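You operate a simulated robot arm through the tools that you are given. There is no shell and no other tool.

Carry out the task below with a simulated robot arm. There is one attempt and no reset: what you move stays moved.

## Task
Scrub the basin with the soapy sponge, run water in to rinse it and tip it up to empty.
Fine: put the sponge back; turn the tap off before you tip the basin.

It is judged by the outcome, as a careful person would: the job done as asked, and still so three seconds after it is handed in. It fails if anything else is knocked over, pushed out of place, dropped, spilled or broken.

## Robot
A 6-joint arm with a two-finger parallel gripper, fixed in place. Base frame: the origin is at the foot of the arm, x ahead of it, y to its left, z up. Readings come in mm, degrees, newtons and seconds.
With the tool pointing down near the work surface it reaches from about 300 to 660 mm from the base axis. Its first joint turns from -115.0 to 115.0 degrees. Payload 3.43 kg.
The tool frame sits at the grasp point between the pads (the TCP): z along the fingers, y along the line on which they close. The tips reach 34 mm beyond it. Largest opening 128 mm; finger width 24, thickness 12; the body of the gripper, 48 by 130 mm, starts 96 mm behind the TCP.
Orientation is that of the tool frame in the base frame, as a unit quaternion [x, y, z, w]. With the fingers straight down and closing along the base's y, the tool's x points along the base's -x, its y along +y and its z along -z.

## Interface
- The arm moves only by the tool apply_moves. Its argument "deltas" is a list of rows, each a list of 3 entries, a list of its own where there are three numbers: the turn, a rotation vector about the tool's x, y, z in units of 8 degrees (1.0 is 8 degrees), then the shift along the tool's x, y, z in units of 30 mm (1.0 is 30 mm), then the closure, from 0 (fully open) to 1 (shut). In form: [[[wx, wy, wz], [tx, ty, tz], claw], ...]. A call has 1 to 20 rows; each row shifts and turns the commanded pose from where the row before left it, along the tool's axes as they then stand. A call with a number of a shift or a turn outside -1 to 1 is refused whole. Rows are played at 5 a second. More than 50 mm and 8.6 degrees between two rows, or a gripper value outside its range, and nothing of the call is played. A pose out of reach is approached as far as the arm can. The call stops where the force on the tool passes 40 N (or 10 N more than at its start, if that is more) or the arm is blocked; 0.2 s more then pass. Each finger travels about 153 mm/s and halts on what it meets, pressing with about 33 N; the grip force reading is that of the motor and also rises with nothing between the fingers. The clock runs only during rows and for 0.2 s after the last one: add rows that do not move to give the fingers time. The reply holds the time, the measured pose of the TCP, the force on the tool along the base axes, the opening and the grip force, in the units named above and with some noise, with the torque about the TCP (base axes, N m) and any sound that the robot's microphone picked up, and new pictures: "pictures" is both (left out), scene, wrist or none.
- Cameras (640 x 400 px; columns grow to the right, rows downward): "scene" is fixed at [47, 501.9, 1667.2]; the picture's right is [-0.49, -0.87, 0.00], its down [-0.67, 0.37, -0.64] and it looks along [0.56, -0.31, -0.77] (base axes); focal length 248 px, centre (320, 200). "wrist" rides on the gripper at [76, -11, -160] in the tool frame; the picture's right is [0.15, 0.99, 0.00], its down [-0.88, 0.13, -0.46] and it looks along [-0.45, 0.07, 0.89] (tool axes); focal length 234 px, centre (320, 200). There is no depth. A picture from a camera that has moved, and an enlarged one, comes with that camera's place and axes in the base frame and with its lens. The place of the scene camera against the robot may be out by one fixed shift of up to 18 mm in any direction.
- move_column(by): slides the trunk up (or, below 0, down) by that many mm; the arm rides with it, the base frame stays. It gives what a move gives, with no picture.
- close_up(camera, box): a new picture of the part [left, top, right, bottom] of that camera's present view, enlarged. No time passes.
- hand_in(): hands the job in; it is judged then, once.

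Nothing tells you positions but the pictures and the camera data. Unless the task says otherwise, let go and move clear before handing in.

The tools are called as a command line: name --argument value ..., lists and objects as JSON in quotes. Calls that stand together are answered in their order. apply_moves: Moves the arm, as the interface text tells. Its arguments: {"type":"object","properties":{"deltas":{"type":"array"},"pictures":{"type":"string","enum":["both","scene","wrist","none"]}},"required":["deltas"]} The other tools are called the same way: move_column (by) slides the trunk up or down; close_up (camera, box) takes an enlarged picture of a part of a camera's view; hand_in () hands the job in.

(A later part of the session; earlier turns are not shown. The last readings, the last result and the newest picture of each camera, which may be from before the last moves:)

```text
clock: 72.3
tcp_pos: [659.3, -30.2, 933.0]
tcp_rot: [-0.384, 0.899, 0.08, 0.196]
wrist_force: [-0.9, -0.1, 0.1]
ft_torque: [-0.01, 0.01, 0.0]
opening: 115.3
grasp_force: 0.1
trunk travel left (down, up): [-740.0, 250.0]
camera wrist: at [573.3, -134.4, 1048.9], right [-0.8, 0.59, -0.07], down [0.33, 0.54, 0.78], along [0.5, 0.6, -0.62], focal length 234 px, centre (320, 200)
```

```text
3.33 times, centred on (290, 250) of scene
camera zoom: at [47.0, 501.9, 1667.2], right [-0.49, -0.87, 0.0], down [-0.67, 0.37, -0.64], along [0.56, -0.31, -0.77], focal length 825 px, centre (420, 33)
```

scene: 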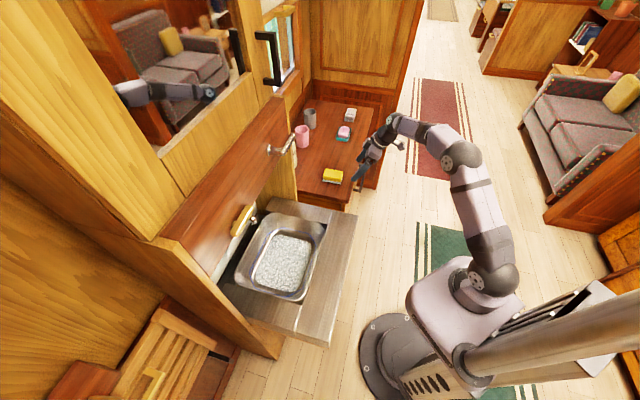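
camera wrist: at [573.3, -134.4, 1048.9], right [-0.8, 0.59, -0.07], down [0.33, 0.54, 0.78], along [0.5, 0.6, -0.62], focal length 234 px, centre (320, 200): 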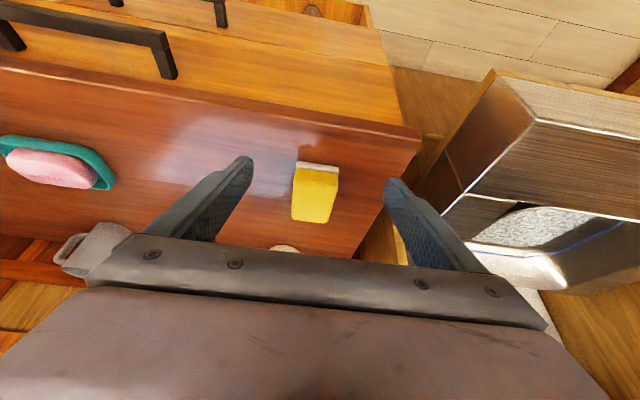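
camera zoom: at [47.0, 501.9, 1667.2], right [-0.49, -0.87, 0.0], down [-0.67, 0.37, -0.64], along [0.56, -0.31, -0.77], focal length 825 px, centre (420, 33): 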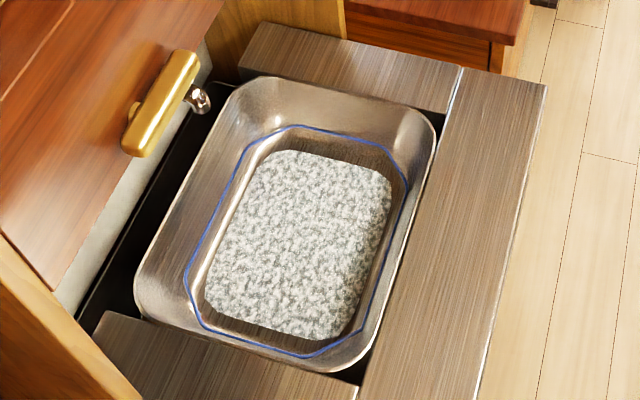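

The sponge is back where it was and the basin is evenly foamed. The tap lever's arm runs from u 157 to 246 at n about 632, z about 1227, so I'll raise the trunk, close the fingers and approach it from above.

move_column --by 200

apply_moves --deltas '[[[0, -0.9, 0], [0, 0.95, 0], 0.5], [[0, -0.9, 0], [0, 0.95, 0], 1], [[0, -0.9, 0], [0, 0.95, 0], 1], [[0, -0.9, 0], [0, 0.95, 0], 1], [[0, -0.9, 0], [0, 0.95, 0], 1], [[0, 0, 0], [0, 0.95, 0], 1], [[0, 0, 0], [0, 0.95, 0], 1], [[0, 0, 0], [0, 0.95, 0], 1], [[0, 0, 0], [0, 0.95, 0], 1], [[0, 0, 0], [-0.9, 0, -0.52], 1], [[0, 0, 0], [-0.9, 0, -0.52], 1], [[0, 0, 0], [-0.9, 0, -0.52], 1], [[0, 0, 0], [-0.9, 0, -0.52], 1], [[0, 0, 0], [0, 0, 0], 1]]' --pictures "both"

```text
clock: 74.5
tcp_pos: [658.2, -30.8, 1134.4]
tcp_rot: [-0.383, 0.899, 0.079, 0.195]
wrist_force: [0.0, -0.7, -0.7]
ft_torque: [0.01, 0.0, 0.01]
opening: 115.0
grasp_force: 0.1
trunk travel left (down, up): [-940.0, 50.0]
```

```text
clock: 77.5
tcp_pos: [474.8, 148.3, 1255.0]
tcp_rot: [-0.34, 0.795, 0.194, 0.464]
wrist_force: [1.1, 0.2, -0.7]
ft_torque: [-0.01, 0.01, 0.0]
opening: 0.0
grasp_force: 33.4
trunk travel left (down, up): [-940.0, 50.0]
camera wrist: at [361.1, 13.8, 1270.4], right [-0.76, 0.63, -0.14], down [-0.07, 0.12, 0.99], along [0.64, 0.76, -0.05], focal length 234 px, centre (320, 200)
```

scene: 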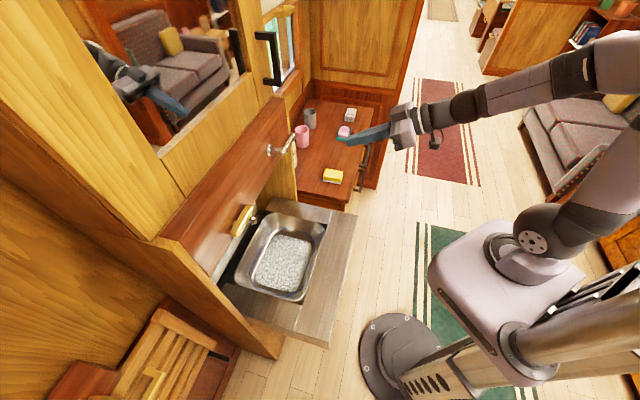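
wrist: 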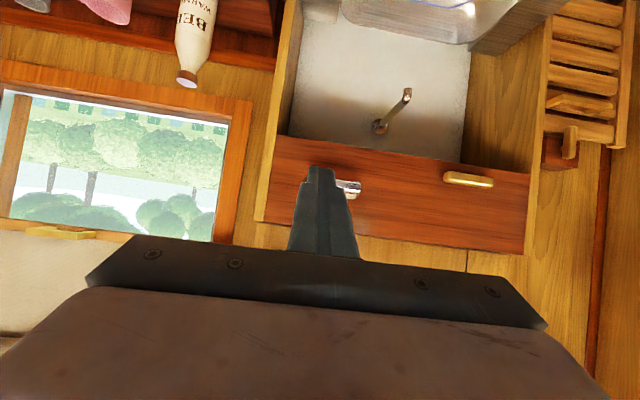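

apply_moves --deltas '[[[0, 0, 0], [-0.95, 0, -0.55], 1], [[0, 0, 0], [-0.472, 0, 0.818], 1], [[0, 0, 0], [-0.472, 0, 0.818], 1], [[0, 0, 0], [-0.472, 0, 0.818], 1], [[0, 0, 0], [-0.472, 0, 0.818], 1], [[0, 0, 0], [-0.472, 0, 0.818], 1], [[0, 0, 0], [0, 0, 0], 1]]' --pictures "both"

close_up --camera "scene" --box '[220, 80, 400, 220]'

close_up --camera "wrist" --box '[220, 20, 480, 240]'

```text
clock: 79.1
tcp_pos: [570.0, 247.4, 1292.7]
tcp_rot: [-0.34, 0.795, 0.193, 0.464]
wrist_force: [0.5, 0.4, 0.3]
ft_torque: [0.05, 0.0, -0.03]
opening: 0.0
grasp_force: 33.1
trunk travel left (down, up): [-940.0, 50.0]
camera wrist: at [455.7, 114.3, 1306.8], right [-0.76, 0.63, -0.14], down [-0.07, 0.12, 0.99], along [0.64, 0.76, -0.05], focal length 234 px, centre (320, 200)
```

scene: 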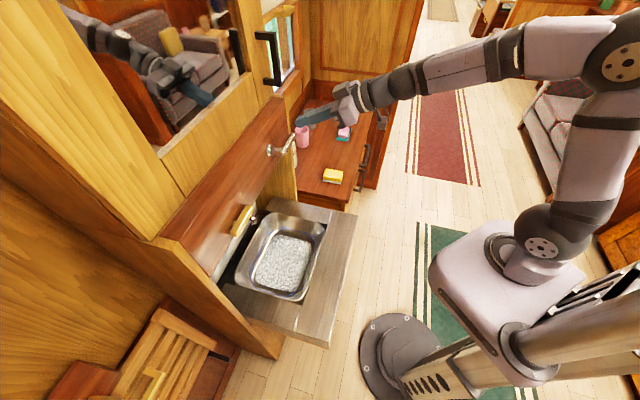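
wrist: 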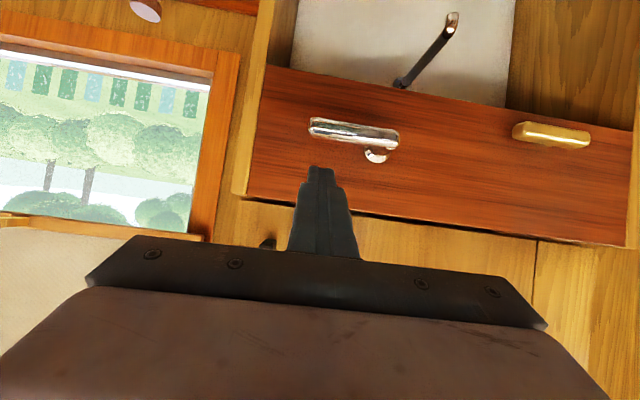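

```text
2.86 times, centred on (310, 150) of scene
camera zoom: at [47.0, 501.9, 1667.2], right [-0.49, -0.87, 0.0], down [-0.67, 0.37, -0.64], along [0.56, -0.31, -0.77], focal length 707 px, centre (349, 343)
```

zoom: 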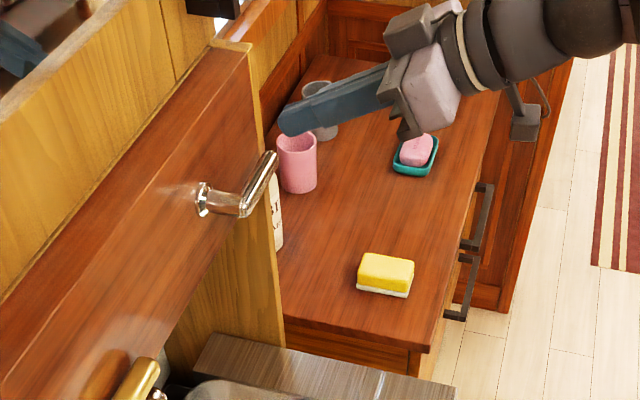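

```text
1.82 times, centred on (350, 130) of wrist
camera zoom: at [455.7, 114.3, 1306.8], right [-0.76, 0.63, -0.14], down [-0.07, 0.12, 0.99], along [0.64, 0.76, -0.05], focal length 426 px, centre (266, 327)
```

zoom: 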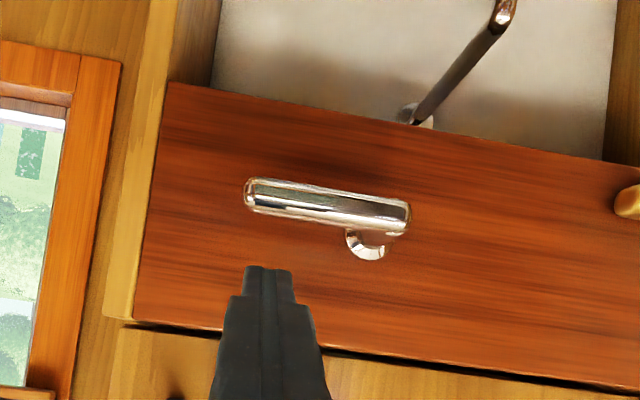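

apply_moves --deltas '[[[0, 0, 0], [-0.5, 0, 0.866], 1], [[0, 0, 0], [0.36, 0, 0.21], 1], [[0, 0, 0], [0.36, 0, 0.21], 1], [[0, 0, 0], [0.144, 0, 0.083], 1], [[0, 0, 0], [0.144, 0, 0.083], 1], [[0, 0, 0], [0, 0, 0], 1]]' --pictures "none"

close_up --camera "scene" --box '[220, 80, 400, 220]'

```text
clock: 80.5
tcp_pos: [592.0, 270.2, 1261.3]
tcp_rot: [-0.34, 0.792, 0.195, 0.468]
wrist_force: [5.9, 1.0, 18.7]
ft_torque: [0.37, -0.42, 0.02]
opening: 0.2
grasp_force: 32.7
trunk travel left (down, up): [-940.0, 50.0]
```

```text
2.86 times, centred on (310, 150) of scene
camera zoom: at [47.0, 501.9, 1667.2], right [-0.49, -0.87, 0.0], down [-0.67, 0.37, -0.64], along [0.56, -0.31, -0.77], focal length 707 px, centre (349, 343)
```

zoom: 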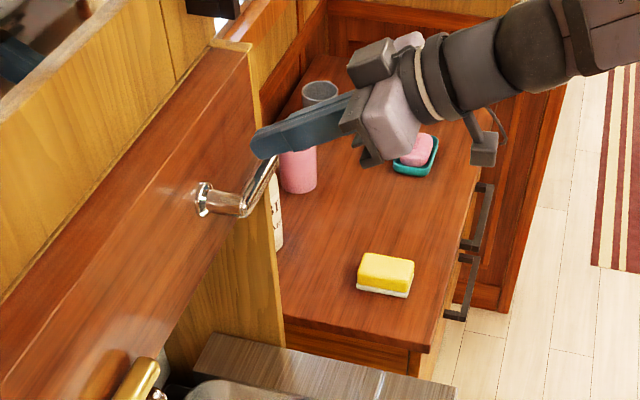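

close_up --camera "wrist" --box '[220, 20, 480, 240]'

close_up --camera "scene" --box '[255, 110, 325, 170]'

```text
1.82 times, centred on (350, 130) of wrist
camera zoom: at [478.2, 135.9, 1273.6], right [-0.76, 0.63, -0.14], down [-0.08, 0.12, 0.99], along [0.64, 0.76, -0.04], focal length 426 px, centre (266, 327)
```

zoom: 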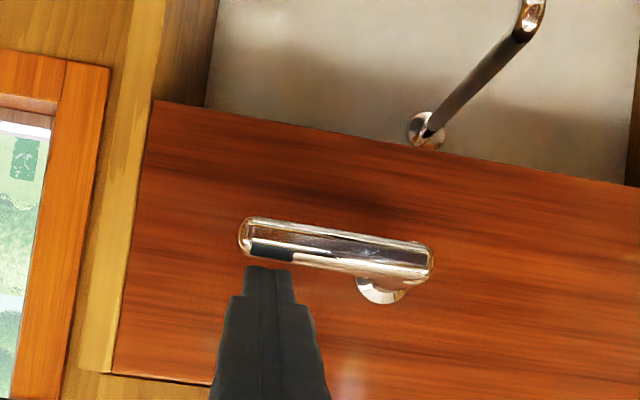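

```text
6.67 times, centred on (290, 140) of scene
camera zoom: at [47.0, 501.9, 1667.2], right [-0.49, -0.87, 0.0], down [-0.67, 0.37, -0.64], along [0.56, -0.31, -0.77], focal length 1650 px, centre (520, 600)
```

zoom: 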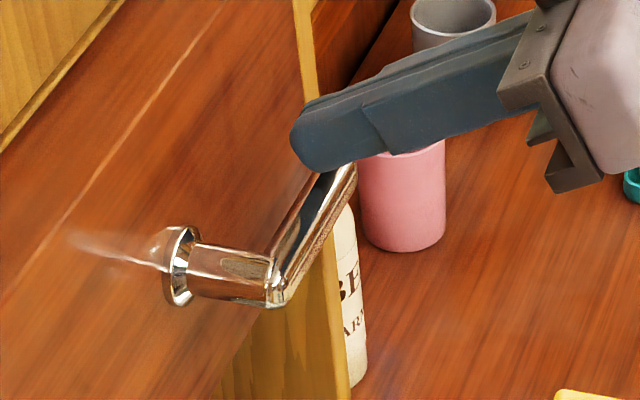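

The lever did not move under a 19 N downward push, so down is its stop. I'll back off, level the tool and push it upward from below instead.

apply_moves --deltas '[[[0, 0, 0], [-0.29, 0, -0.167], 1], [[0, 0, 0], [0.5, 0, -0.866], 1], [[0, 0, 0], [0.5, 0, -0.866], 1], [[0, -0.94, 0], [0, 0, 0], 1], [[0, -0.94, 0], [0, 0, 0], 1], [[0, -0.94, 0], [0, 0, 0], 1], [[0, -0.94, 0], [0, 0, 0], 1], [[0, 0, 0], [0.92, 0, 0], 1], [[0, 0, 0], [0.92, 0, 0], 1], [[0, 0, 0], [0.92, 0, 0], 1], [[0, 0, 0], [0, 0, 0], 1]]' --pictures "both"

close_up --camera "scene" --box '[220, 80, 400, 220]'

```text
clock: 82.9
tcp_pos: [550.4, 229.4, 1183.8]
tcp_rot: [-0.278, 0.647, 0.274, 0.655]
wrist_force: [0.3, -0.2, -0.8]
ft_torque: [0.01, -0.03, 0.01]
opening: 0.0
grasp_force: 33.2
trunk travel left (down, up): [-940.0, 50.0]
camera wrist: at [449.3, 107.1, 1106.8], right [-0.71, 0.69, -0.16], down [-0.42, -0.24, 0.88], along [0.56, 0.69, 0.46], focal length 234 px, centre (320, 200)
```

scene: 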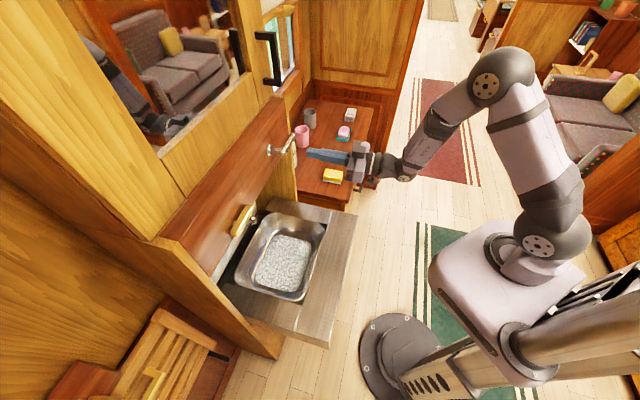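
wrist: 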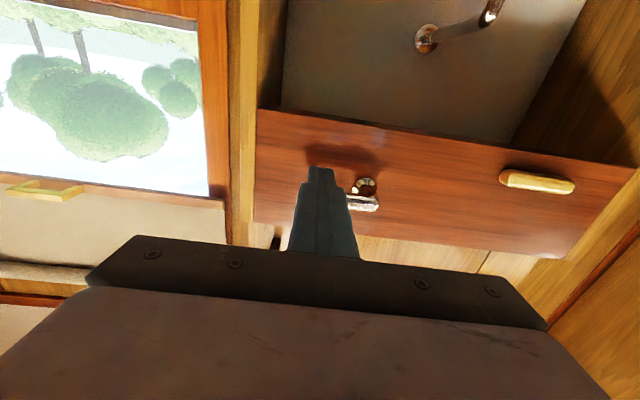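

```text
2.86 times, centred on (310, 150) of scene
camera zoom: at [47.0, 501.9, 1667.2], right [-0.49, -0.87, 0.0], down [-0.67, 0.37, -0.64], along [0.56, -0.31, -0.77], focal length 707 px, centre (349, 343)
```

zoom: 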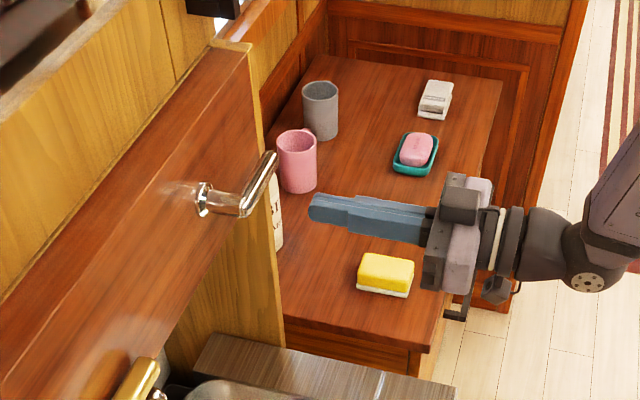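

apply_moves --deltas '[[[0, 0, 0], [0, 0, 0.85], 1], [[0, 0, 0], [0, 0, 0.85], 1], [[0, 0, 0], [-0.4, 0, 0], 1], [[0, 0, 0], [-0.2, 0, 0], 1], [[0, 0, 0], [-0.15, 0, 0], 1], [[0, 0, 0], [-0.15, 0, 0], 1], [[0, 0, 0], [0, 0, 0], 1]]' --pictures "both"

close_up --camera "scene" --box '[255, 110, 325, 170]'

```text
clock: 84.5
tcp_pos: [586.7, 263.8, 1210.5]
tcp_rot: [-0.278, 0.647, 0.275, 0.655]
wrist_force: [0.8, 0.4, -0.5]
ft_torque: [0.01, 0.06, 0.0]
opening: 0.0
grasp_force: 33.4
trunk travel left (down, up): [-940.0, 50.0]
camera wrist: at [484.9, 142.7, 1133.4], right [-0.71, 0.69, -0.15], down [-0.42, -0.24, 0.88], along [0.56, 0.69, 0.46], focal length 234 px, centre (320, 200)
```

scene: 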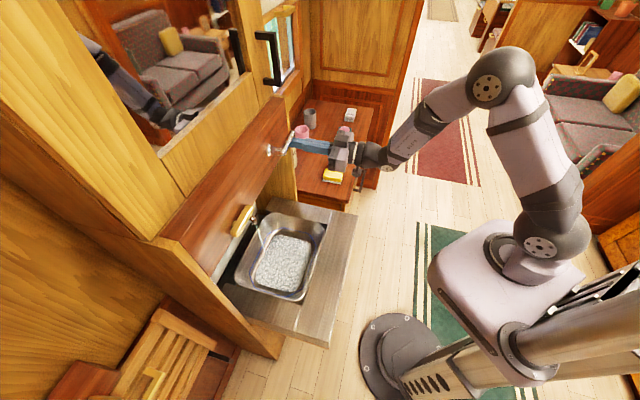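
wrist: 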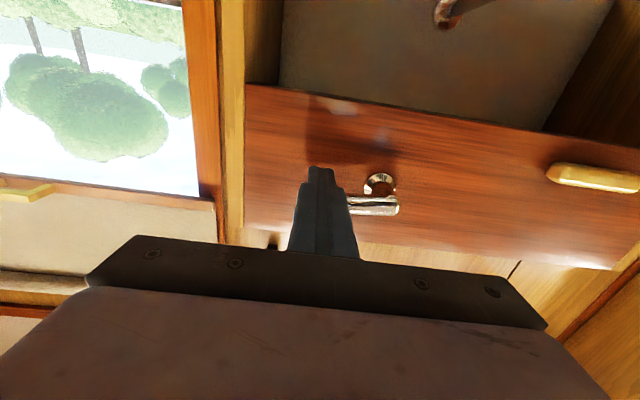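

```text
6.67 times, centred on (290, 140) of scene
camera zoom: at [47.0, 501.9, 1667.2], right [-0.49, -0.87, 0.0], down [-0.67, 0.37, -0.64], along [0.56, -0.31, -0.77], focal length 1650 px, centre (520, 600)
```

zoom: 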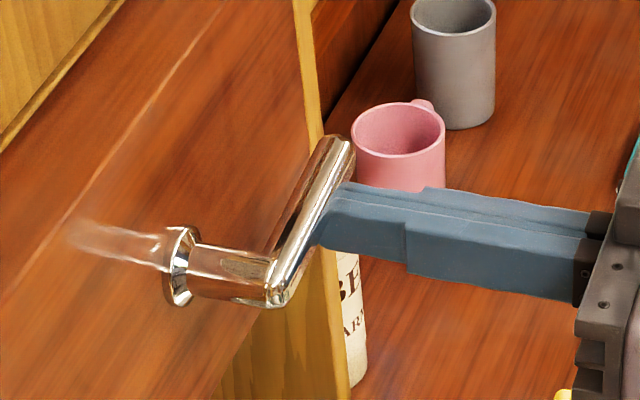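

close_up --camera "scene" --box '[230, 190, 350, 310]'

```text
3.33 times, centred on (290, 250) of scene
camera zoom: at [47.0, 501.9, 1667.2], right [-0.49, -0.87, 0.0], down [-0.67, 0.37, -0.64], along [0.56, -0.31, -0.77], focal length 825 px, centre (420, 33)
```

zoom: 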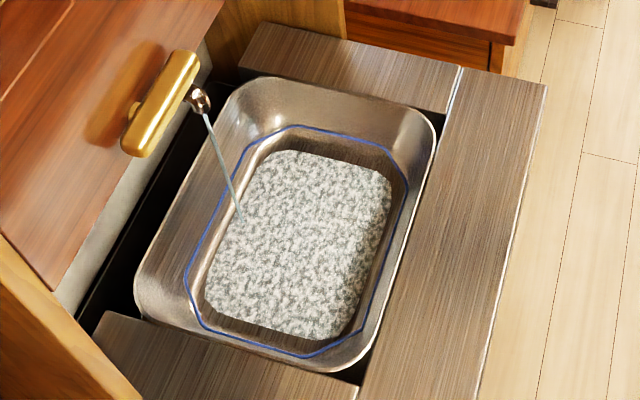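

Pushing the lever up has started a thin stream of water into the basin. I'll wait and watch the level against the blue line.

apply_moves --deltas '[[[0, 0, 0], [0, 0, 0], 1], [[0, 0, 0], [0, 0, 0], 1], [[0, 0, 0], [0, 0, 0], 1], [[0, 0, 0], [0, 0, 0], 1], [[0, 0, 0], [0, 0, 0], 1], [[0, 0, 0], [0, 0, 0], 1], [[0, 0, 0], [0, 0, 0], 1], [[0, 0, 0], [0, 0, 0], 1], [[0, 0, 0], [0, 0, 0], 1], [[0, 0, 0], [0, 0, 0], 1]]' --pictures "scene"

close_up --camera "scene" --box '[230, 190, 350, 310]'

```text
clock: 86.7
tcp_pos: [586.0, 263.8, 1210.3]
tcp_rot: [-0.279, 0.647, 0.275, 0.654]
wrist_force: [-0.1, -0.2, -0.6]
ft_torque: [0.01, 0.03, -0.04]
opening: 0.0
grasp_force: 33.5
trunk travel left (down, up): [-940.0, 50.0]
```

scene: 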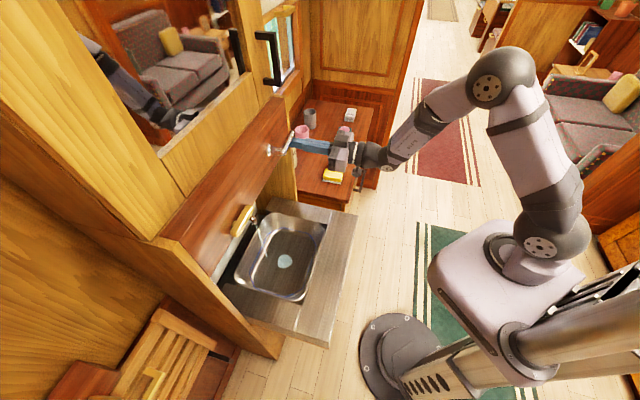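

```text
3.33 times, centred on (290, 250) of scene
camera zoom: at [47.0, 501.9, 1667.2], right [-0.49, -0.87, 0.0], down [-0.67, 0.37, -0.64], along [0.56, -0.31, -0.77], focal length 825 px, centre (420, 33)
```

zoom: 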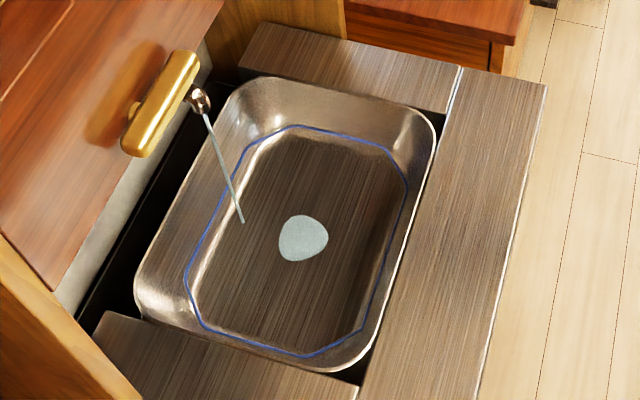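

The foam has washed away and the floor is clean, with a pool starting to grow. I'll let it fill while monitoring.

apply_moves --deltas '[[[0, 0, 0], [0, 0, 0], 1], [[0, 0, 0], [0, 0, 0], 1], [[0, 0, 0], [0, 0, 0], 1], [[0, 0, 0], [0, 0, 0], 1], [[0, 0, 0], [0, 0, 0], 1], [[0, 0, 0], [0, 0, 0], 1], [[0, 0, 0], [0, 0, 0], 1], [[0, 0, 0], [0, 0, 0], 1], [[0, 0, 0], [0, 0, 0], 1], [[0, 0, 0], [0, 0, 0], 1], [[0, 0, 0], [0, 0, 0], 1], [[0, 0, 0], [0, 0, 0], 1], [[0, 0, 0], [0, 0, 0], 1], [[0, 0, 0], [0, 0, 0], 1], [[0, 0, 0], [0, 0, 0], 1], [[0, 0, 0], [0, 0, 0], 1], [[0, 0, 0], [0, 0, 0], 1], [[0, 0, 0], [0, 0, 0], 1], [[0, 0, 0], [0, 0, 0], 1], [[0, 0, 0], [0, 0, 0], 1]]' --pictures "none"

close_up --camera "scene" --box '[230, 190, 350, 310]'

```text
clock: 90.9
tcp_pos: [586.1, 266.0, 1210.2]
tcp_rot: [-0.279, 0.646, 0.275, 0.655]
wrist_force: [-0.3, -0.2, -0.1]
ft_torque: [-0.02, 0.0, 0.0]
opening: 0.2
grasp_force: 32.8
trunk travel left (down, up): [-940.0, 50.0]
```

```text
3.33 times, centred on (290, 250) of scene
camera zoom: at [47.0, 501.9, 1667.2], right [-0.49, -0.87, 0.0], down [-0.67, 0.37, -0.64], along [0.56, -0.31, -0.77], focal length 825 px, centre (420, 33)
```

zoom: 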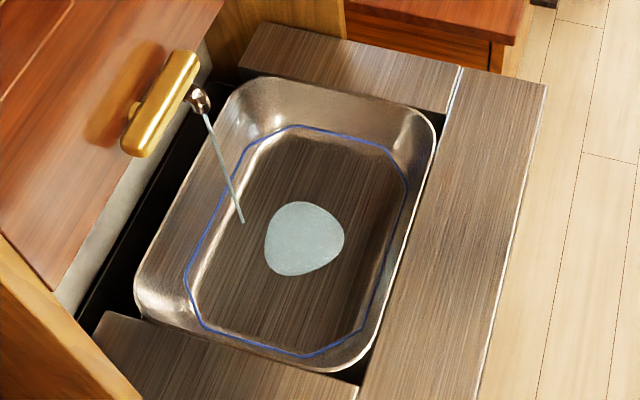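

apply_moves --deltas '[[[0, 0, 0], [-0.3, 0, 0], 1], [[0, 0, 0], [-0.3, 0, 0], 1], [[0, 0, 0], [-0.3, 0, 0], 1], [[0, 0, 0], [0, 0, 0], 1], [[0, 0, 0], [0, 0, 0], 1], [[0, 0, 0], [0, 0, 0], 1], [[0, 0, 0], [0, 0, 0], 1], [[0, 0, 0], [0, 0, 0], 1]]' --pictures "none"

close_up --camera "scene" --box '[230, 190, 350, 310]'

close_up --camera "scene" --box '[255, 110, 325, 170]'

```text
clock: 92.7
tcp_pos: [586.5, 264.7, 1237.3]
tcp_rot: [-0.277, 0.647, 0.274, 0.655]
wrist_force: [-0.8, 0.2, 0.3]
ft_torque: [-0.01, -0.02, 0.01]
opening: 0.0
grasp_force: 33.1
trunk travel left (down, up): [-940.0, 50.0]
```

```text
3.33 times, centred on (290, 250) of scene
camera zoom: at [47.0, 501.9, 1667.2], right [-0.49, -0.87, 0.0], down [-0.67, 0.37, -0.64], along [0.56, -0.31, -0.77], focal length 825 px, centre (420, 33)
```

zoom: 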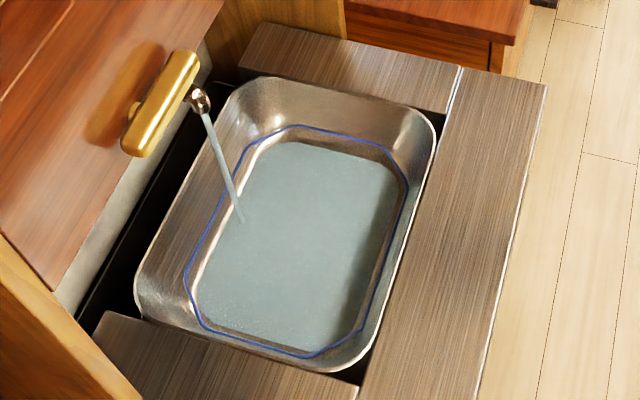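

```text
6.67 times, centred on (290, 140) of scene
camera zoom: at [47.0, 501.9, 1667.2], right [-0.49, -0.87, 0.0], down [-0.67, 0.37, -0.64], along [0.56, -0.31, -0.77], focal length 1650 px, centre (520, 600)
```

zoom: 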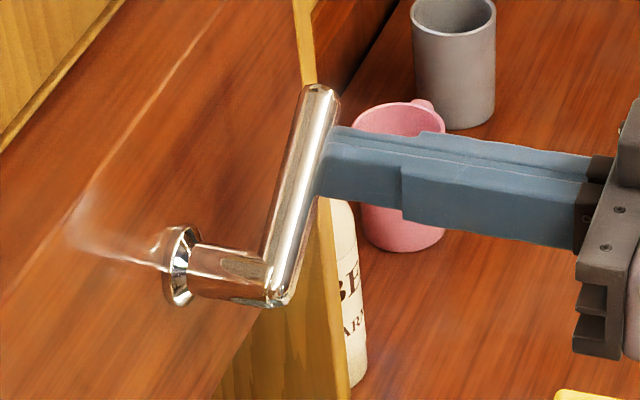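

The basin is filling quickly toward the line, so I'll shut the tap now: come over the lever and push it back down.

apply_moves --deltas '[[[0, 0, 0], [0, 0, -1], 1], [[0, 0, 0], [-1, 0, -0.5], 1], [[0, 0, 0], [-1, 0, 0], 1], [[0, 0, 0], [-0.5, 0, 0.7], 1], [[0, 0, 0], [0, 0, 0.8], 1], [[0, 0, 0], [1, 0, 0], 1], [[0, 0, 0], [0.9, 0, 0], 1], [[0, 0, 0], [0.25, 0, 0], 1]]' --pictures "both"

close_up --camera "scene" --box '[230, 190, 350, 310]'

close_up --camera "scene" --box '[255, 110, 325, 170]'

```text
clock: 94.5
tcp_pos: [584.4, 267.4, 1249.1]
tcp_rot: [-0.28, 0.646, 0.276, 0.654]
wrist_force: [0.1, 0.1, -0.8]
ft_torque: [0.03, 0.01, 0.0]
opening: 0.0
grasp_force: 32.6
trunk travel left (down, up): [-940.0, 50.0]
camera wrist: at [483.8, 144.3, 1171.7], right [-0.71, 0.69, -0.16], down [-0.42, -0.24, 0.88], along [0.56, 0.69, 0.46], focal length 234 px, centre (320, 200)
```

scene: 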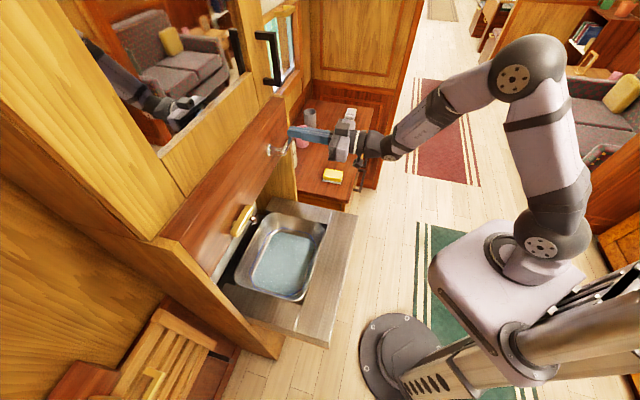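
wrist: 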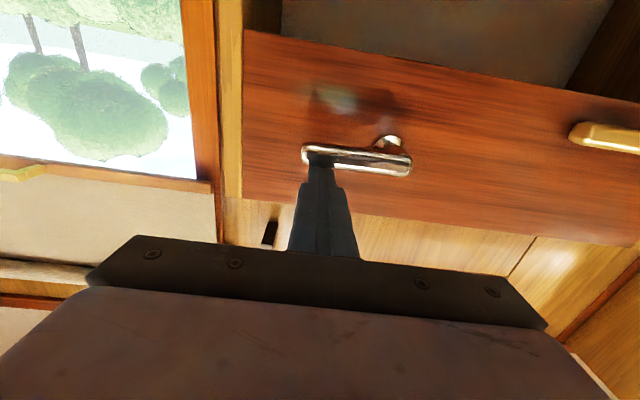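

```text
3.33 times, centred on (290, 250) of scene
camera zoom: at [47.0, 501.9, 1667.2], right [-0.49, -0.87, 0.0], down [-0.67, 0.37, -0.64], along [0.56, -0.31, -0.77], focal length 825 px, centre (420, 33)
```

zoom: 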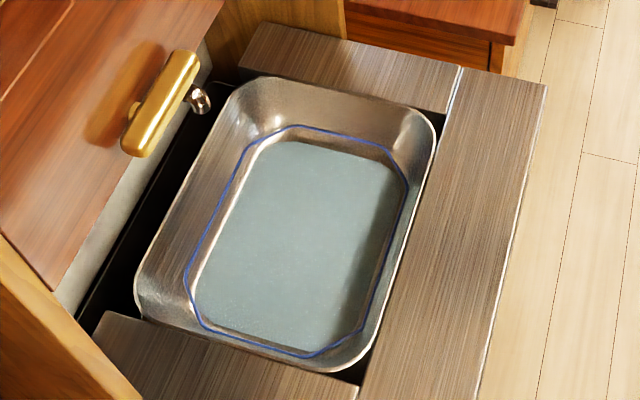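

```text
6.67 times, centred on (290, 140) of scene
camera zoom: at [47.0, 501.9, 1667.2], right [-0.49, -0.87, 0.0], down [-0.67, 0.37, -0.64], along [0.56, -0.31, -0.77], focal length 1650 px, centre (520, 600)
```

zoom: 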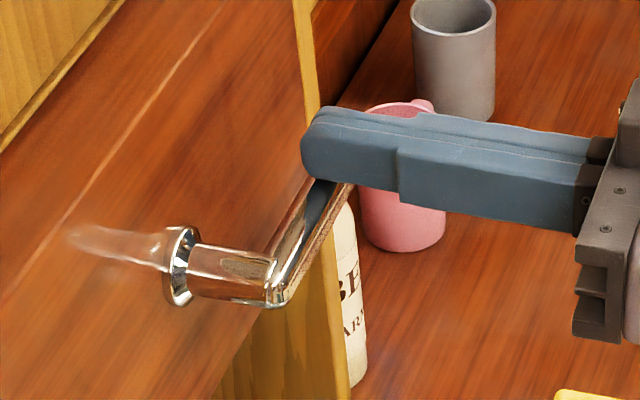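

The tap is off and the water covers the floor below the blue line. I'll add a little more at a gentle flow for a proper rinse, staying under the line.

apply_moves --deltas '[[[0, 0, 0], [-0.15, 0, 0], 1], [[0, 0, 0], [0, 0, -1], 1], [[0, 0, 0], [0.5, 0, -0.6], 1], [[0, 0, 0], [1, 0, 0], 1], [[0, 0, 0], [0.75, 0, 0], 1], [[0, 0, 0], [0, 0, 0.8], 1], [[0, 0, 0], [0, 0, 0.8], 1], [[0, 0, 0], [-0.6, 0, 0], 1], [[0, 0, 0], [-0.5, 0, 0], 1], [[0, 0, 0], [0, 0, 0], 1]]' --pictures "none"

close_up --camera "scene" --box '[230, 190, 350, 310]'

close_up --camera "scene" --box '[255, 110, 325, 170]'

```text
clock: 96.7
tcp_pos: [589.4, 264.9, 1217.2]
tcp_rot: [-0.278, 0.647, 0.274, 0.655]
wrist_force: [-0.2, -0.3, 0.4]
ft_torque: [-0.03, -0.01, -0.03]
opening: 0.2
grasp_force: 33.2
trunk travel left (down, up): [-940.0, 50.0]
```

```text
3.33 times, centred on (290, 250) of scene
camera zoom: at [47.0, 501.9, 1667.2], right [-0.49, -0.87, 0.0], down [-0.67, 0.37, -0.64], along [0.56, -0.31, -0.77], focal length 825 px, centre (420, 33)
```

zoom: 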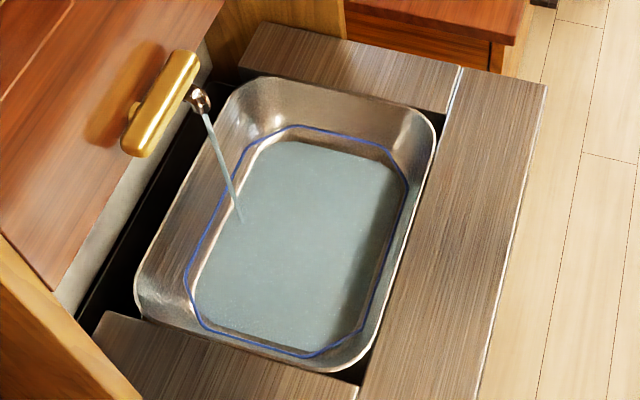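

```text
6.67 times, centred on (290, 140) of scene
camera zoom: at [47.0, 501.9, 1667.2], right [-0.49, -0.87, 0.0], down [-0.67, 0.37, -0.64], along [0.56, -0.31, -0.77], focal length 1650 px, centre (520, 600)
```

zoom: 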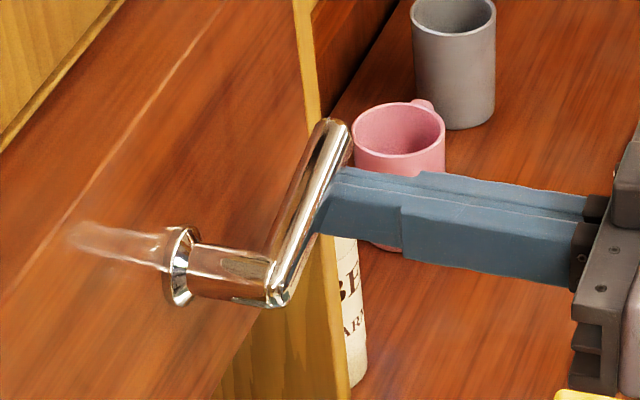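

Water is running at a moderate flow. I'll wait briefly and check the level.

apply_moves --deltas '[[[0, 0, 0], [0, 0, 0], 1], [[0, 0, 0], [0, 0, 0], 1], [[0, 0, 0], [0, 0, 0], 1], [[0, 0, 0], [0, 0, 0], 1], [[0, 0, 0], [0, 0, 0], 1]]' --pictures "none"

close_up --camera "scene" --box '[230, 190, 350, 310]'

```text
clock: 97.9
tcp_pos: [588.0, 265.4, 1217.9]
tcp_rot: [-0.278, 0.647, 0.275, 0.655]
wrist_force: [0.6, -0.3, -1.4]
ft_torque: [-0.02, 0.0, 0.0]
opening: 0.3
grasp_force: 32.9
trunk travel left (down, up): [-940.0, 50.0]
```

```text
3.33 times, centred on (290, 250) of scene
camera zoom: at [47.0, 501.9, 1667.2], right [-0.49, -0.87, 0.0], down [-0.67, 0.37, -0.64], along [0.56, -0.31, -0.77], focal length 825 px, centre (420, 33)
```

zoom: 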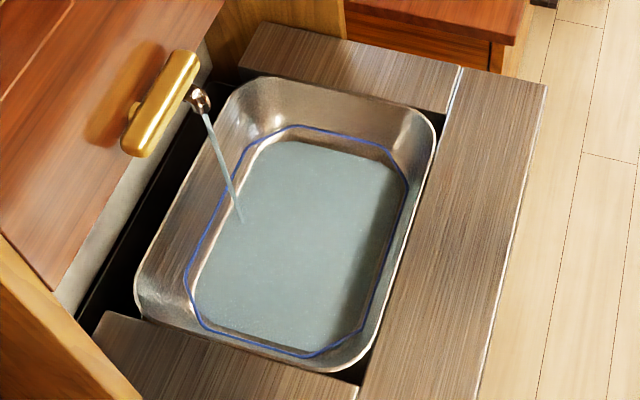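

apply_moves --deltas '[[[0, 0, 0], [0, 0, 0], 1], [[0, 0, 0], [0, 0, 0], 1], [[0, 0, 0], [0, 0, 0], 1], [[0, 0, 0], [0, 0, 0], 1], [[0, 0, 0], [0, 0, 0], 1], [[0, 0, 0], [0, 0, 0], 1], [[0, 0, 0], [0, 0, 0], 1], [[0, 0, 0], [0, 0, 0], 1], [[0, 0, 0], [0, 0, 0], 1]]' --pictures "none"

close_up --camera "scene" --box '[230, 190, 350, 310]'

```text
clock: 99.9
tcp_pos: [587.8, 265.3, 1216.3]
tcp_rot: [-0.279, 0.647, 0.276, 0.654]
wrist_force: [-0.1, 0.8, -0.8]
ft_torque: [0.04, 0.03, 0.03]
opening: 0.0
grasp_force: 33.2
trunk travel left (down, up): [-940.0, 50.0]
```

```text
3.33 times, centred on (290, 250) of scene
camera zoom: at [47.0, 501.9, 1667.2], right [-0.49, -0.87, 0.0], down [-0.67, 0.37, -0.64], along [0.56, -0.31, -0.77], focal length 825 px, centre (420, 33)
```

zoom: 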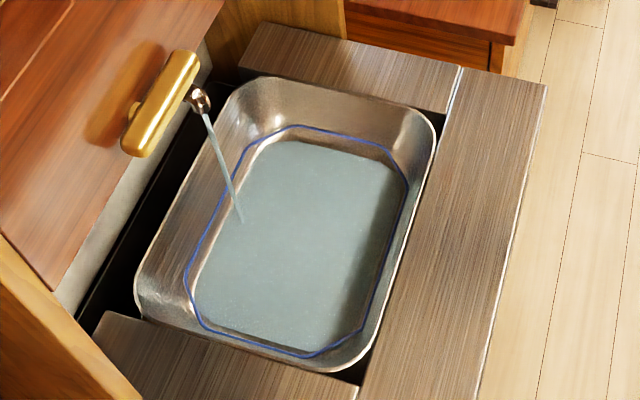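

apply_moves --deltas '[[[0, 0, 0], [0, 0, 0], 1], [[0, 0, 0], [0, 0, 0], 1], [[0, 0, 0], [0, 0, 0], 1], [[0, 0, 0], [0, 0, 0], 1], [[0, 0, 0], [0, 0, 0], 1], [[0, 0, 0], [0, 0, 0], 1], [[0, 0, 0], [0, 0, 0], 1], [[0, 0, 0], [0, 0, 0], 1], [[0, 0, 0], [0, 0, 0], 1], [[0, 0, 0], [0, 0, 0], 1], [[0, 0, 0], [0, 0, 0], 1], [[0, 0, 0], [0, 0, 0], 1], [[0, 0, 0], [0, 0, 0], 1], [[0, 0, 0], [0, 0, 0], 1], [[0, 0, 0], [0, 0, 0], 1], [[0, 0, 0], [0, 0, 0], 1], [[0, 0, 0], [0, 0, 0], 1], [[0, 0, 0], [0, 0, 0], 1], [[0, 0, 0], [0, 0, 0], 1], [[0, 0, 0], [0, 0, 0], 1]]' --pictures "none"

close_up --camera "scene" --box '[230, 190, 350, 310]'

```text
clock: 104.1
tcp_pos: [587.5, 265.7, 1216.4]
tcp_rot: [-0.278, 0.647, 0.275, 0.654]
wrist_force: [-0.3, -0.8, -1.3]
ft_torque: [-0.03, 0.0, 0.0]
opening: 0.0
grasp_force: 33.0
trunk travel left (down, up): [-940.0, 50.0]
```

```text
3.33 times, centred on (290, 250) of scene
camera zoom: at [47.0, 501.9, 1667.2], right [-0.49, -0.87, 0.0], down [-0.67, 0.37, -0.64], along [0.56, -0.31, -0.77], focal length 825 px, centre (420, 33)
```

zoom: 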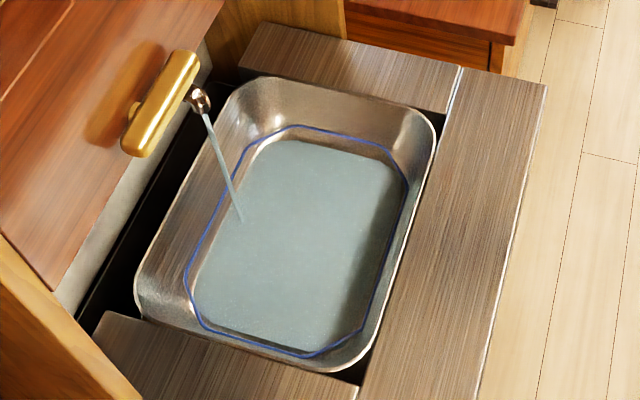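

apply_moves --deltas '[[[0, 0, 0], [-0.5, 0, 0], 1], [[0, 0, 0], [0, 0, 0], 1], [[0, 0, 0], [0, 0, 0], 1], [[0, 0, 0], [0, 0, 0], 1], [[0, 0, 0], [0, 0, 0], 1], [[0, 0, 0], [0, 0, 0], 1], [[0, 0, 0], [0, 0, 0], 1], [[0, 0, 0], [0, 0, 0], 1], [[0, 0, 0], [0, 0, 0], 1]]' --pictures "none"

close_up --camera "scene" --box '[230, 190, 350, 310]'

```text
clock: 106.1
tcp_pos: [588.0, 266.6, 1231.4]
tcp_rot: [-0.279, 0.647, 0.275, 0.655]
wrist_force: [0.2, -0.6, -0.2]
ft_torque: [-0.02, 0.0, -0.04]
opening: 0.0
grasp_force: 33.2
trunk travel left (down, up): [-940.0, 50.0]
```

```text
3.33 times, centred on (290, 250) of scene
camera zoom: at [47.0, 501.9, 1667.2], right [-0.49, -0.87, 0.0], down [-0.67, 0.37, -0.64], along [0.56, -0.31, -0.77], focal length 825 px, centre (420, 33)
```

zoom: 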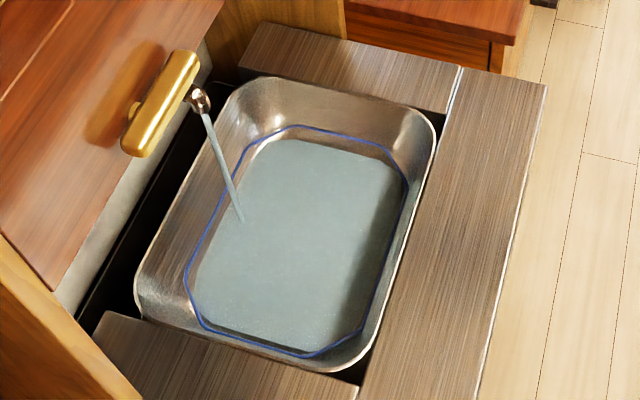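

apply_moves --deltas '[[[0, 0, 0], [0, 0, 0], 1], [[0, 0, 0], [0, 0, 0], 1], [[0, 0, 0], [0, 0, 0], 1], [[0, 0, 0], [0, 0, 0], 1], [[0, 0, 0], [0, 0, 0], 1], [[0, 0, 0], [0, 0, 0], 1], [[0, 0, 0], [0, 0, 0], 1], [[0, 0, 0], [0, 0, 0], 1], [[0, 0, 0], [0, 0, 0], 1], [[0, 0, 0], [0, 0, 0], 1], [[0, 0, 0], [0, 0, 0], 1], [[0, 0, 0], [0, 0, 0], 1], [[0, 0, 0], [0, 0, 0], 1], [[0, 0, 0], [0, 0, 0], 1], [[0, 0, 0], [0, 0, 0], 1]]' --pictures "none"

close_up --camera "scene" --box '[230, 190, 350, 310]'

```text
clock: 109.3
tcp_pos: [588.0, 267.1, 1230.9]
tcp_rot: [-0.278, 0.647, 0.275, 0.655]
wrist_force: [-0.9, -0.2, 0.2]
ft_torque: [0.0, 0.01, 0.02]
opening: 0.0
grasp_force: 33.6
trunk travel left (down, up): [-940.0, 50.0]
```

```text
3.33 times, centred on (290, 250) of scene
camera zoom: at [47.0, 501.9, 1667.2], right [-0.49, -0.87, 0.0], down [-0.67, 0.37, -0.64], along [0.56, -0.31, -0.77], focal length 825 px, centre (420, 33)
```

zoom: 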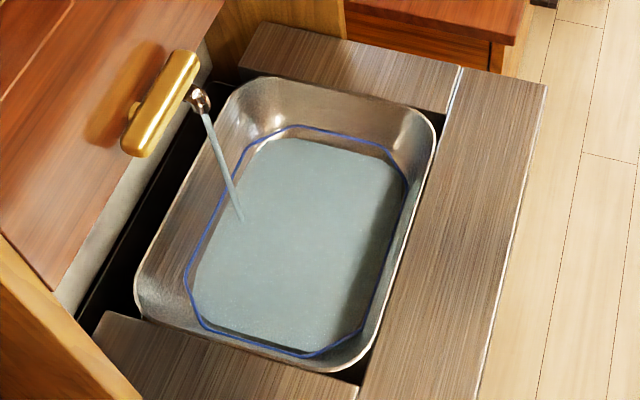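

apply_moves --deltas '[[[0, 0, 0], [0, 0, 0], 1], [[0, 0, 0], [0, 0, 0], 1], [[0, 0, 0], [0, 0, 0], 1], [[0, 0, 0], [0, 0, 0], 1], [[0, 0, 0], [0, 0, 0], 1], [[0, 0, 0], [0, 0, 0], 1], [[0, 0, 0], [0, 0, 0], 1], [[0, 0, 0], [0, 0, 0], 1], [[0, 0, 0], [0, 0, 0], 1], [[0, 0, 0], [0, 0, 0], 1], [[0, 0, 0], [0, 0, 0], 1], [[0, 0, 0], [0, 0, 0], 1], [[0, 0, 0], [0, 0, 0], 1], [[0, 0, 0], [0, 0, 0], 1], [[0, 0, 0], [0, 0, 0], 1], [[0, 0, 0], [0, 0, 0], 1], [[0, 0, 0], [0, 0, 0], 1], [[0, 0, 0], [0, 0, 0], 1], [[0, 0, 0], [0, 0, 0], 1], [[0, 0, 0], [0, 0, 0], 1]]' --pictures "none"

close_up --camera "scene" --box '[230, 190, 350, 310]'

```text
clock: 113.5
tcp_pos: [587.3, 266.1, 1231.9]
tcp_rot: [-0.278, 0.647, 0.275, 0.655]
wrist_force: [-0.8, 0.1, 0.7]
ft_torque: [0.0, -0.01, 0.04]
opening: 0.0
grasp_force: 33.1
trunk travel left (down, up): [-940.0, 50.0]
```

```text
3.33 times, centred on (290, 250) of scene
camera zoom: at [47.0, 501.9, 1667.2], right [-0.49, -0.87, 0.0], down [-0.67, 0.37, -0.64], along [0.56, -0.31, -0.77], focal length 825 px, centre (420, 33)
```

zoom: 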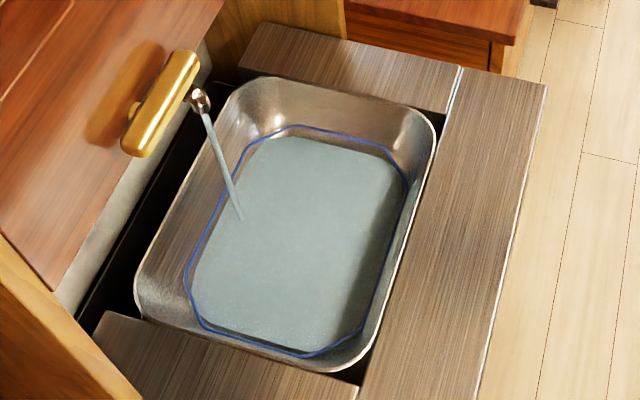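

apply_moves --deltas '[[[0, 0, 0], [0, 0, 0], 1], [[0, 0, 0], [0, 0, 0], 1], [[0, 0, 0], [0, 0, 0], 1], [[0, 0, 0], [0, 0, 0], 1], [[0, 0, 0], [0, 0, 0], 1], [[0, 0, 0], [0, 0, 0], 1], [[0, 0, 0], [0, 0, 0], 1], [[0, 0, 0], [0, 0, 0], 1], [[0, 0, 0], [0, 0, 0], 1], [[0, 0, 0], [0, 0, 0], 1], [[0, 0, 0], [0, 0, 0], 1], [[0, 0, 0], [0, 0, 0], 1], [[0, 0, 0], [0, 0, 0], 1], [[0, 0, 0], [0, 0, 0], 1], [[0, 0, 0], [0, 0, 0], 1], [[0, 0, 0], [0, 0, 0], 1], [[0, 0, 0], [0, 0, 0], 1], [[0, 0, 0], [0, 0, 0], 1], [[0, 0, 0], [0, 0, 0], 1], [[0, 0, 0], [0, 0, 0], 1]]' --pictures "none"

close_up --camera "scene" --box '[230, 190, 350, 310]'

```text
clock: 117.7
tcp_pos: [587.9, 265.8, 1230.8]
tcp_rot: [-0.278, 0.647, 0.276, 0.654]
wrist_force: [-0.2, -0.2, -1.8]
ft_torque: [0.02, 0.01, 0.0]
opening: 0.0
grasp_force: 32.8
trunk travel left (down, up): [-940.0, 50.0]
```

```text
3.33 times, centred on (290, 250) of scene
camera zoom: at [47.0, 501.9, 1667.2], right [-0.49, -0.87, 0.0], down [-0.67, 0.37, -0.64], along [0.56, -0.31, -0.77], focal length 825 px, centre (420, 33)
```

zoom: 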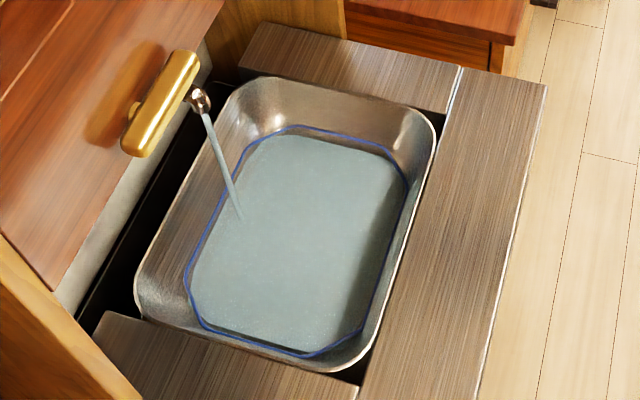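

apply_moves --deltas '[[[0, 0, 0], [0, 0, 0], 1], [[0, 0, 0], [0, 0, 0], 1], [[0, 0, 0], [0, 0, 0], 1], [[0, 0, 0], [0, 0, 0], 1], [[0, 0, 0], [0, 0, 0], 1], [[0, 0, 0], [0, 0, 0], 1], [[0, 0, 0], [0, 0, 0], 1], [[0, 0, 0], [0, 0, 0], 1], [[0, 0, 0], [0, 0, 0], 1], [[0, 0, 0], [0, 0, 0], 1], [[0, 0, 0], [0, 0, 0], 1], [[0, 0, 0], [0, 0, 0], 1], [[0, 0, 0], [0, 0, 0], 1], [[0, 0, 0], [0, 0, 0], 1], [[0, 0, 0], [0, 0, 0], 1], [[0, 0, 0], [0, 0, 0], 1], [[0, 0, 0], [0, 0, 0], 1], [[0, 0, 0], [0, 0, 0], 1]]' --pictures "none"

close_up --camera "scene" --box '[230, 190, 350, 310]'

```text
clock: 121.5
tcp_pos: [587.4, 266.4, 1231.4]
tcp_rot: [-0.278, 0.647, 0.275, 0.655]
wrist_force: [0.4, -1.2, -0.9]
ft_torque: [0.01, 0.02, 0.0]
opening: 0.0
grasp_force: 33.1
trunk travel left (down, up): [-940.0, 50.0]
```

```text
3.33 times, centred on (290, 250) of scene
camera zoom: at [47.0, 501.9, 1667.2], right [-0.49, -0.87, 0.0], down [-0.67, 0.37, -0.64], along [0.56, -0.31, -0.77], focal length 825 px, centre (420, 33)
```

zoom: 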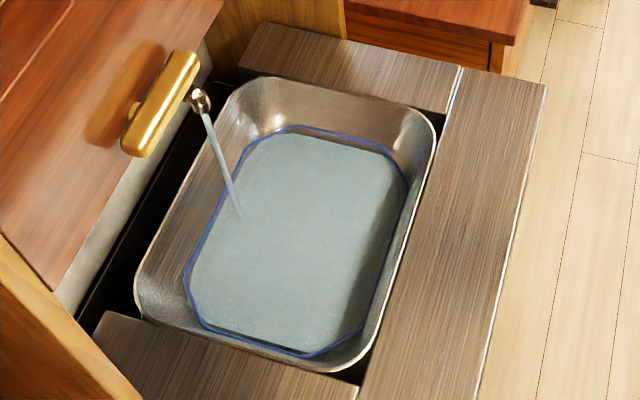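

apply_moves --deltas '[[[0, 0, 0], [0, 0, 0], 1], [[0, 0, 0], [0, 0, 0], 1], [[0, 0, 0], [0, 0, 0], 1], [[0, 0, 0], [0, 0, 0], 1], [[0, 0, 0], [0, 0, 0], 1], [[0, 0, 0], [0, 0, 0], 1], [[0, 0, 0], [0, 0, 0], 1], [[0, 0, 0], [0, 0, 0], 1], [[0, 0, 0], [0, 0, 0], 1], [[0, 0, 0], [0, 0, 0], 1], [[0, 0, 0], [0, 0, 0], 1], [[0, 0, 0], [0, 0, 0], 1], [[0, 0, 0], [0, 0, 0], 1], [[0, 0, 0], [0, 0, 0], 1], [[0, 0, 0], [0, 0, 0], 1], [[0, 0, 0], [0, 0, 0], 1], [[0, 0, 0], [0, 0, 0], 1], [[0, 0, 0], [0, 0, 0], 1], [[0, 0, 0], [0, 0, 0], 1], [[0, 0, 0], [0, 0, 0], 1]]' --pictures "none"

close_up --camera "scene" --box '[240, 210, 330, 300]'

```text
clock: 125.7
tcp_pos: [587.6, 266.7, 1230.8]
tcp_rot: [-0.279, 0.646, 0.275, 0.655]
wrist_force: [0.2, 0.3, -0.2]
ft_torque: [0.02, 0.02, 0.01]
opening: 0.0
grasp_force: 32.6
trunk travel left (down, up): [-940.0, 50.0]
```

```text
4.44 times, centred on (285, 255) of scene
camera zoom: at [47.0, 501.9, 1667.2], right [-0.49, -0.87, 0.0], down [-0.67, 0.37, -0.64], along [0.56, -0.31, -0.77], focal length 1100 px, centre (476, -44)
```

zoom: 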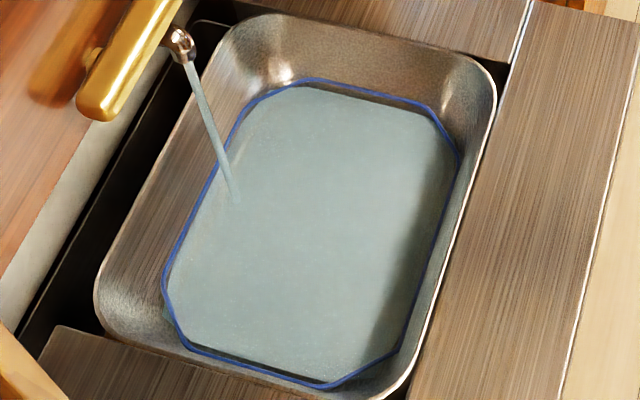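

apply_moves --deltas '[[[0, 0, 0], [0, 0, 0], 1], [[0, 0, 0], [0, 0, 0], 1], [[0, 0, 0], [0, 0, 0], 1], [[0, 0, 0], [0, 0, 0], 1], [[0, 0, 0], [0, 0, 0], 1], [[0, 0, 0], [0, 0, 0], 1], [[0, 0, 0], [0, 0, 0], 1], [[0, 0, 0], [0, 0, 0], 1], [[0, 0, 0], [0, 0, 0], 1], [[0, 0, 0], [0, 0, 0], 1], [[0, 0, 0], [0, 0, 0], 1], [[0, 0, 0], [0, 0, 0], 1], [[0, 0, 0], [0, 0, 0], 1], [[0, 0, 0], [0, 0, 0], 1], [[0, 0, 0], [0, 0, 0], 1], [[0, 0, 0], [0, 0, 0], 1], [[0, 0, 0], [0, 0, 0], 1], [[0, 0, 0], [0, 0, 0], 1]]' --pictures "none"

close_up --camera "scene" --box '[240, 210, 330, 300]'

```text
clock: 129.5
tcp_pos: [587.4, 267.3, 1231.3]
tcp_rot: [-0.279, 0.647, 0.275, 0.655]
wrist_force: [-0.1, 0.0, 0.2]
ft_torque: [-0.03, 0.01, -0.01]
opening: 0.0
grasp_force: 32.8
trunk travel left (down, up): [-940.0, 50.0]
```

```text
4.44 times, centred on (285, 255) of scene
camera zoom: at [47.0, 501.9, 1667.2], right [-0.49, -0.87, 0.0], down [-0.67, 0.37, -0.64], along [0.56, -0.31, -0.77], focal length 1100 px, centre (476, -44)
```

zoom: 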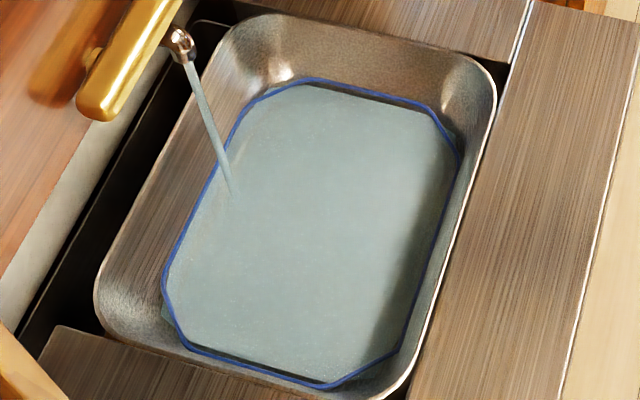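

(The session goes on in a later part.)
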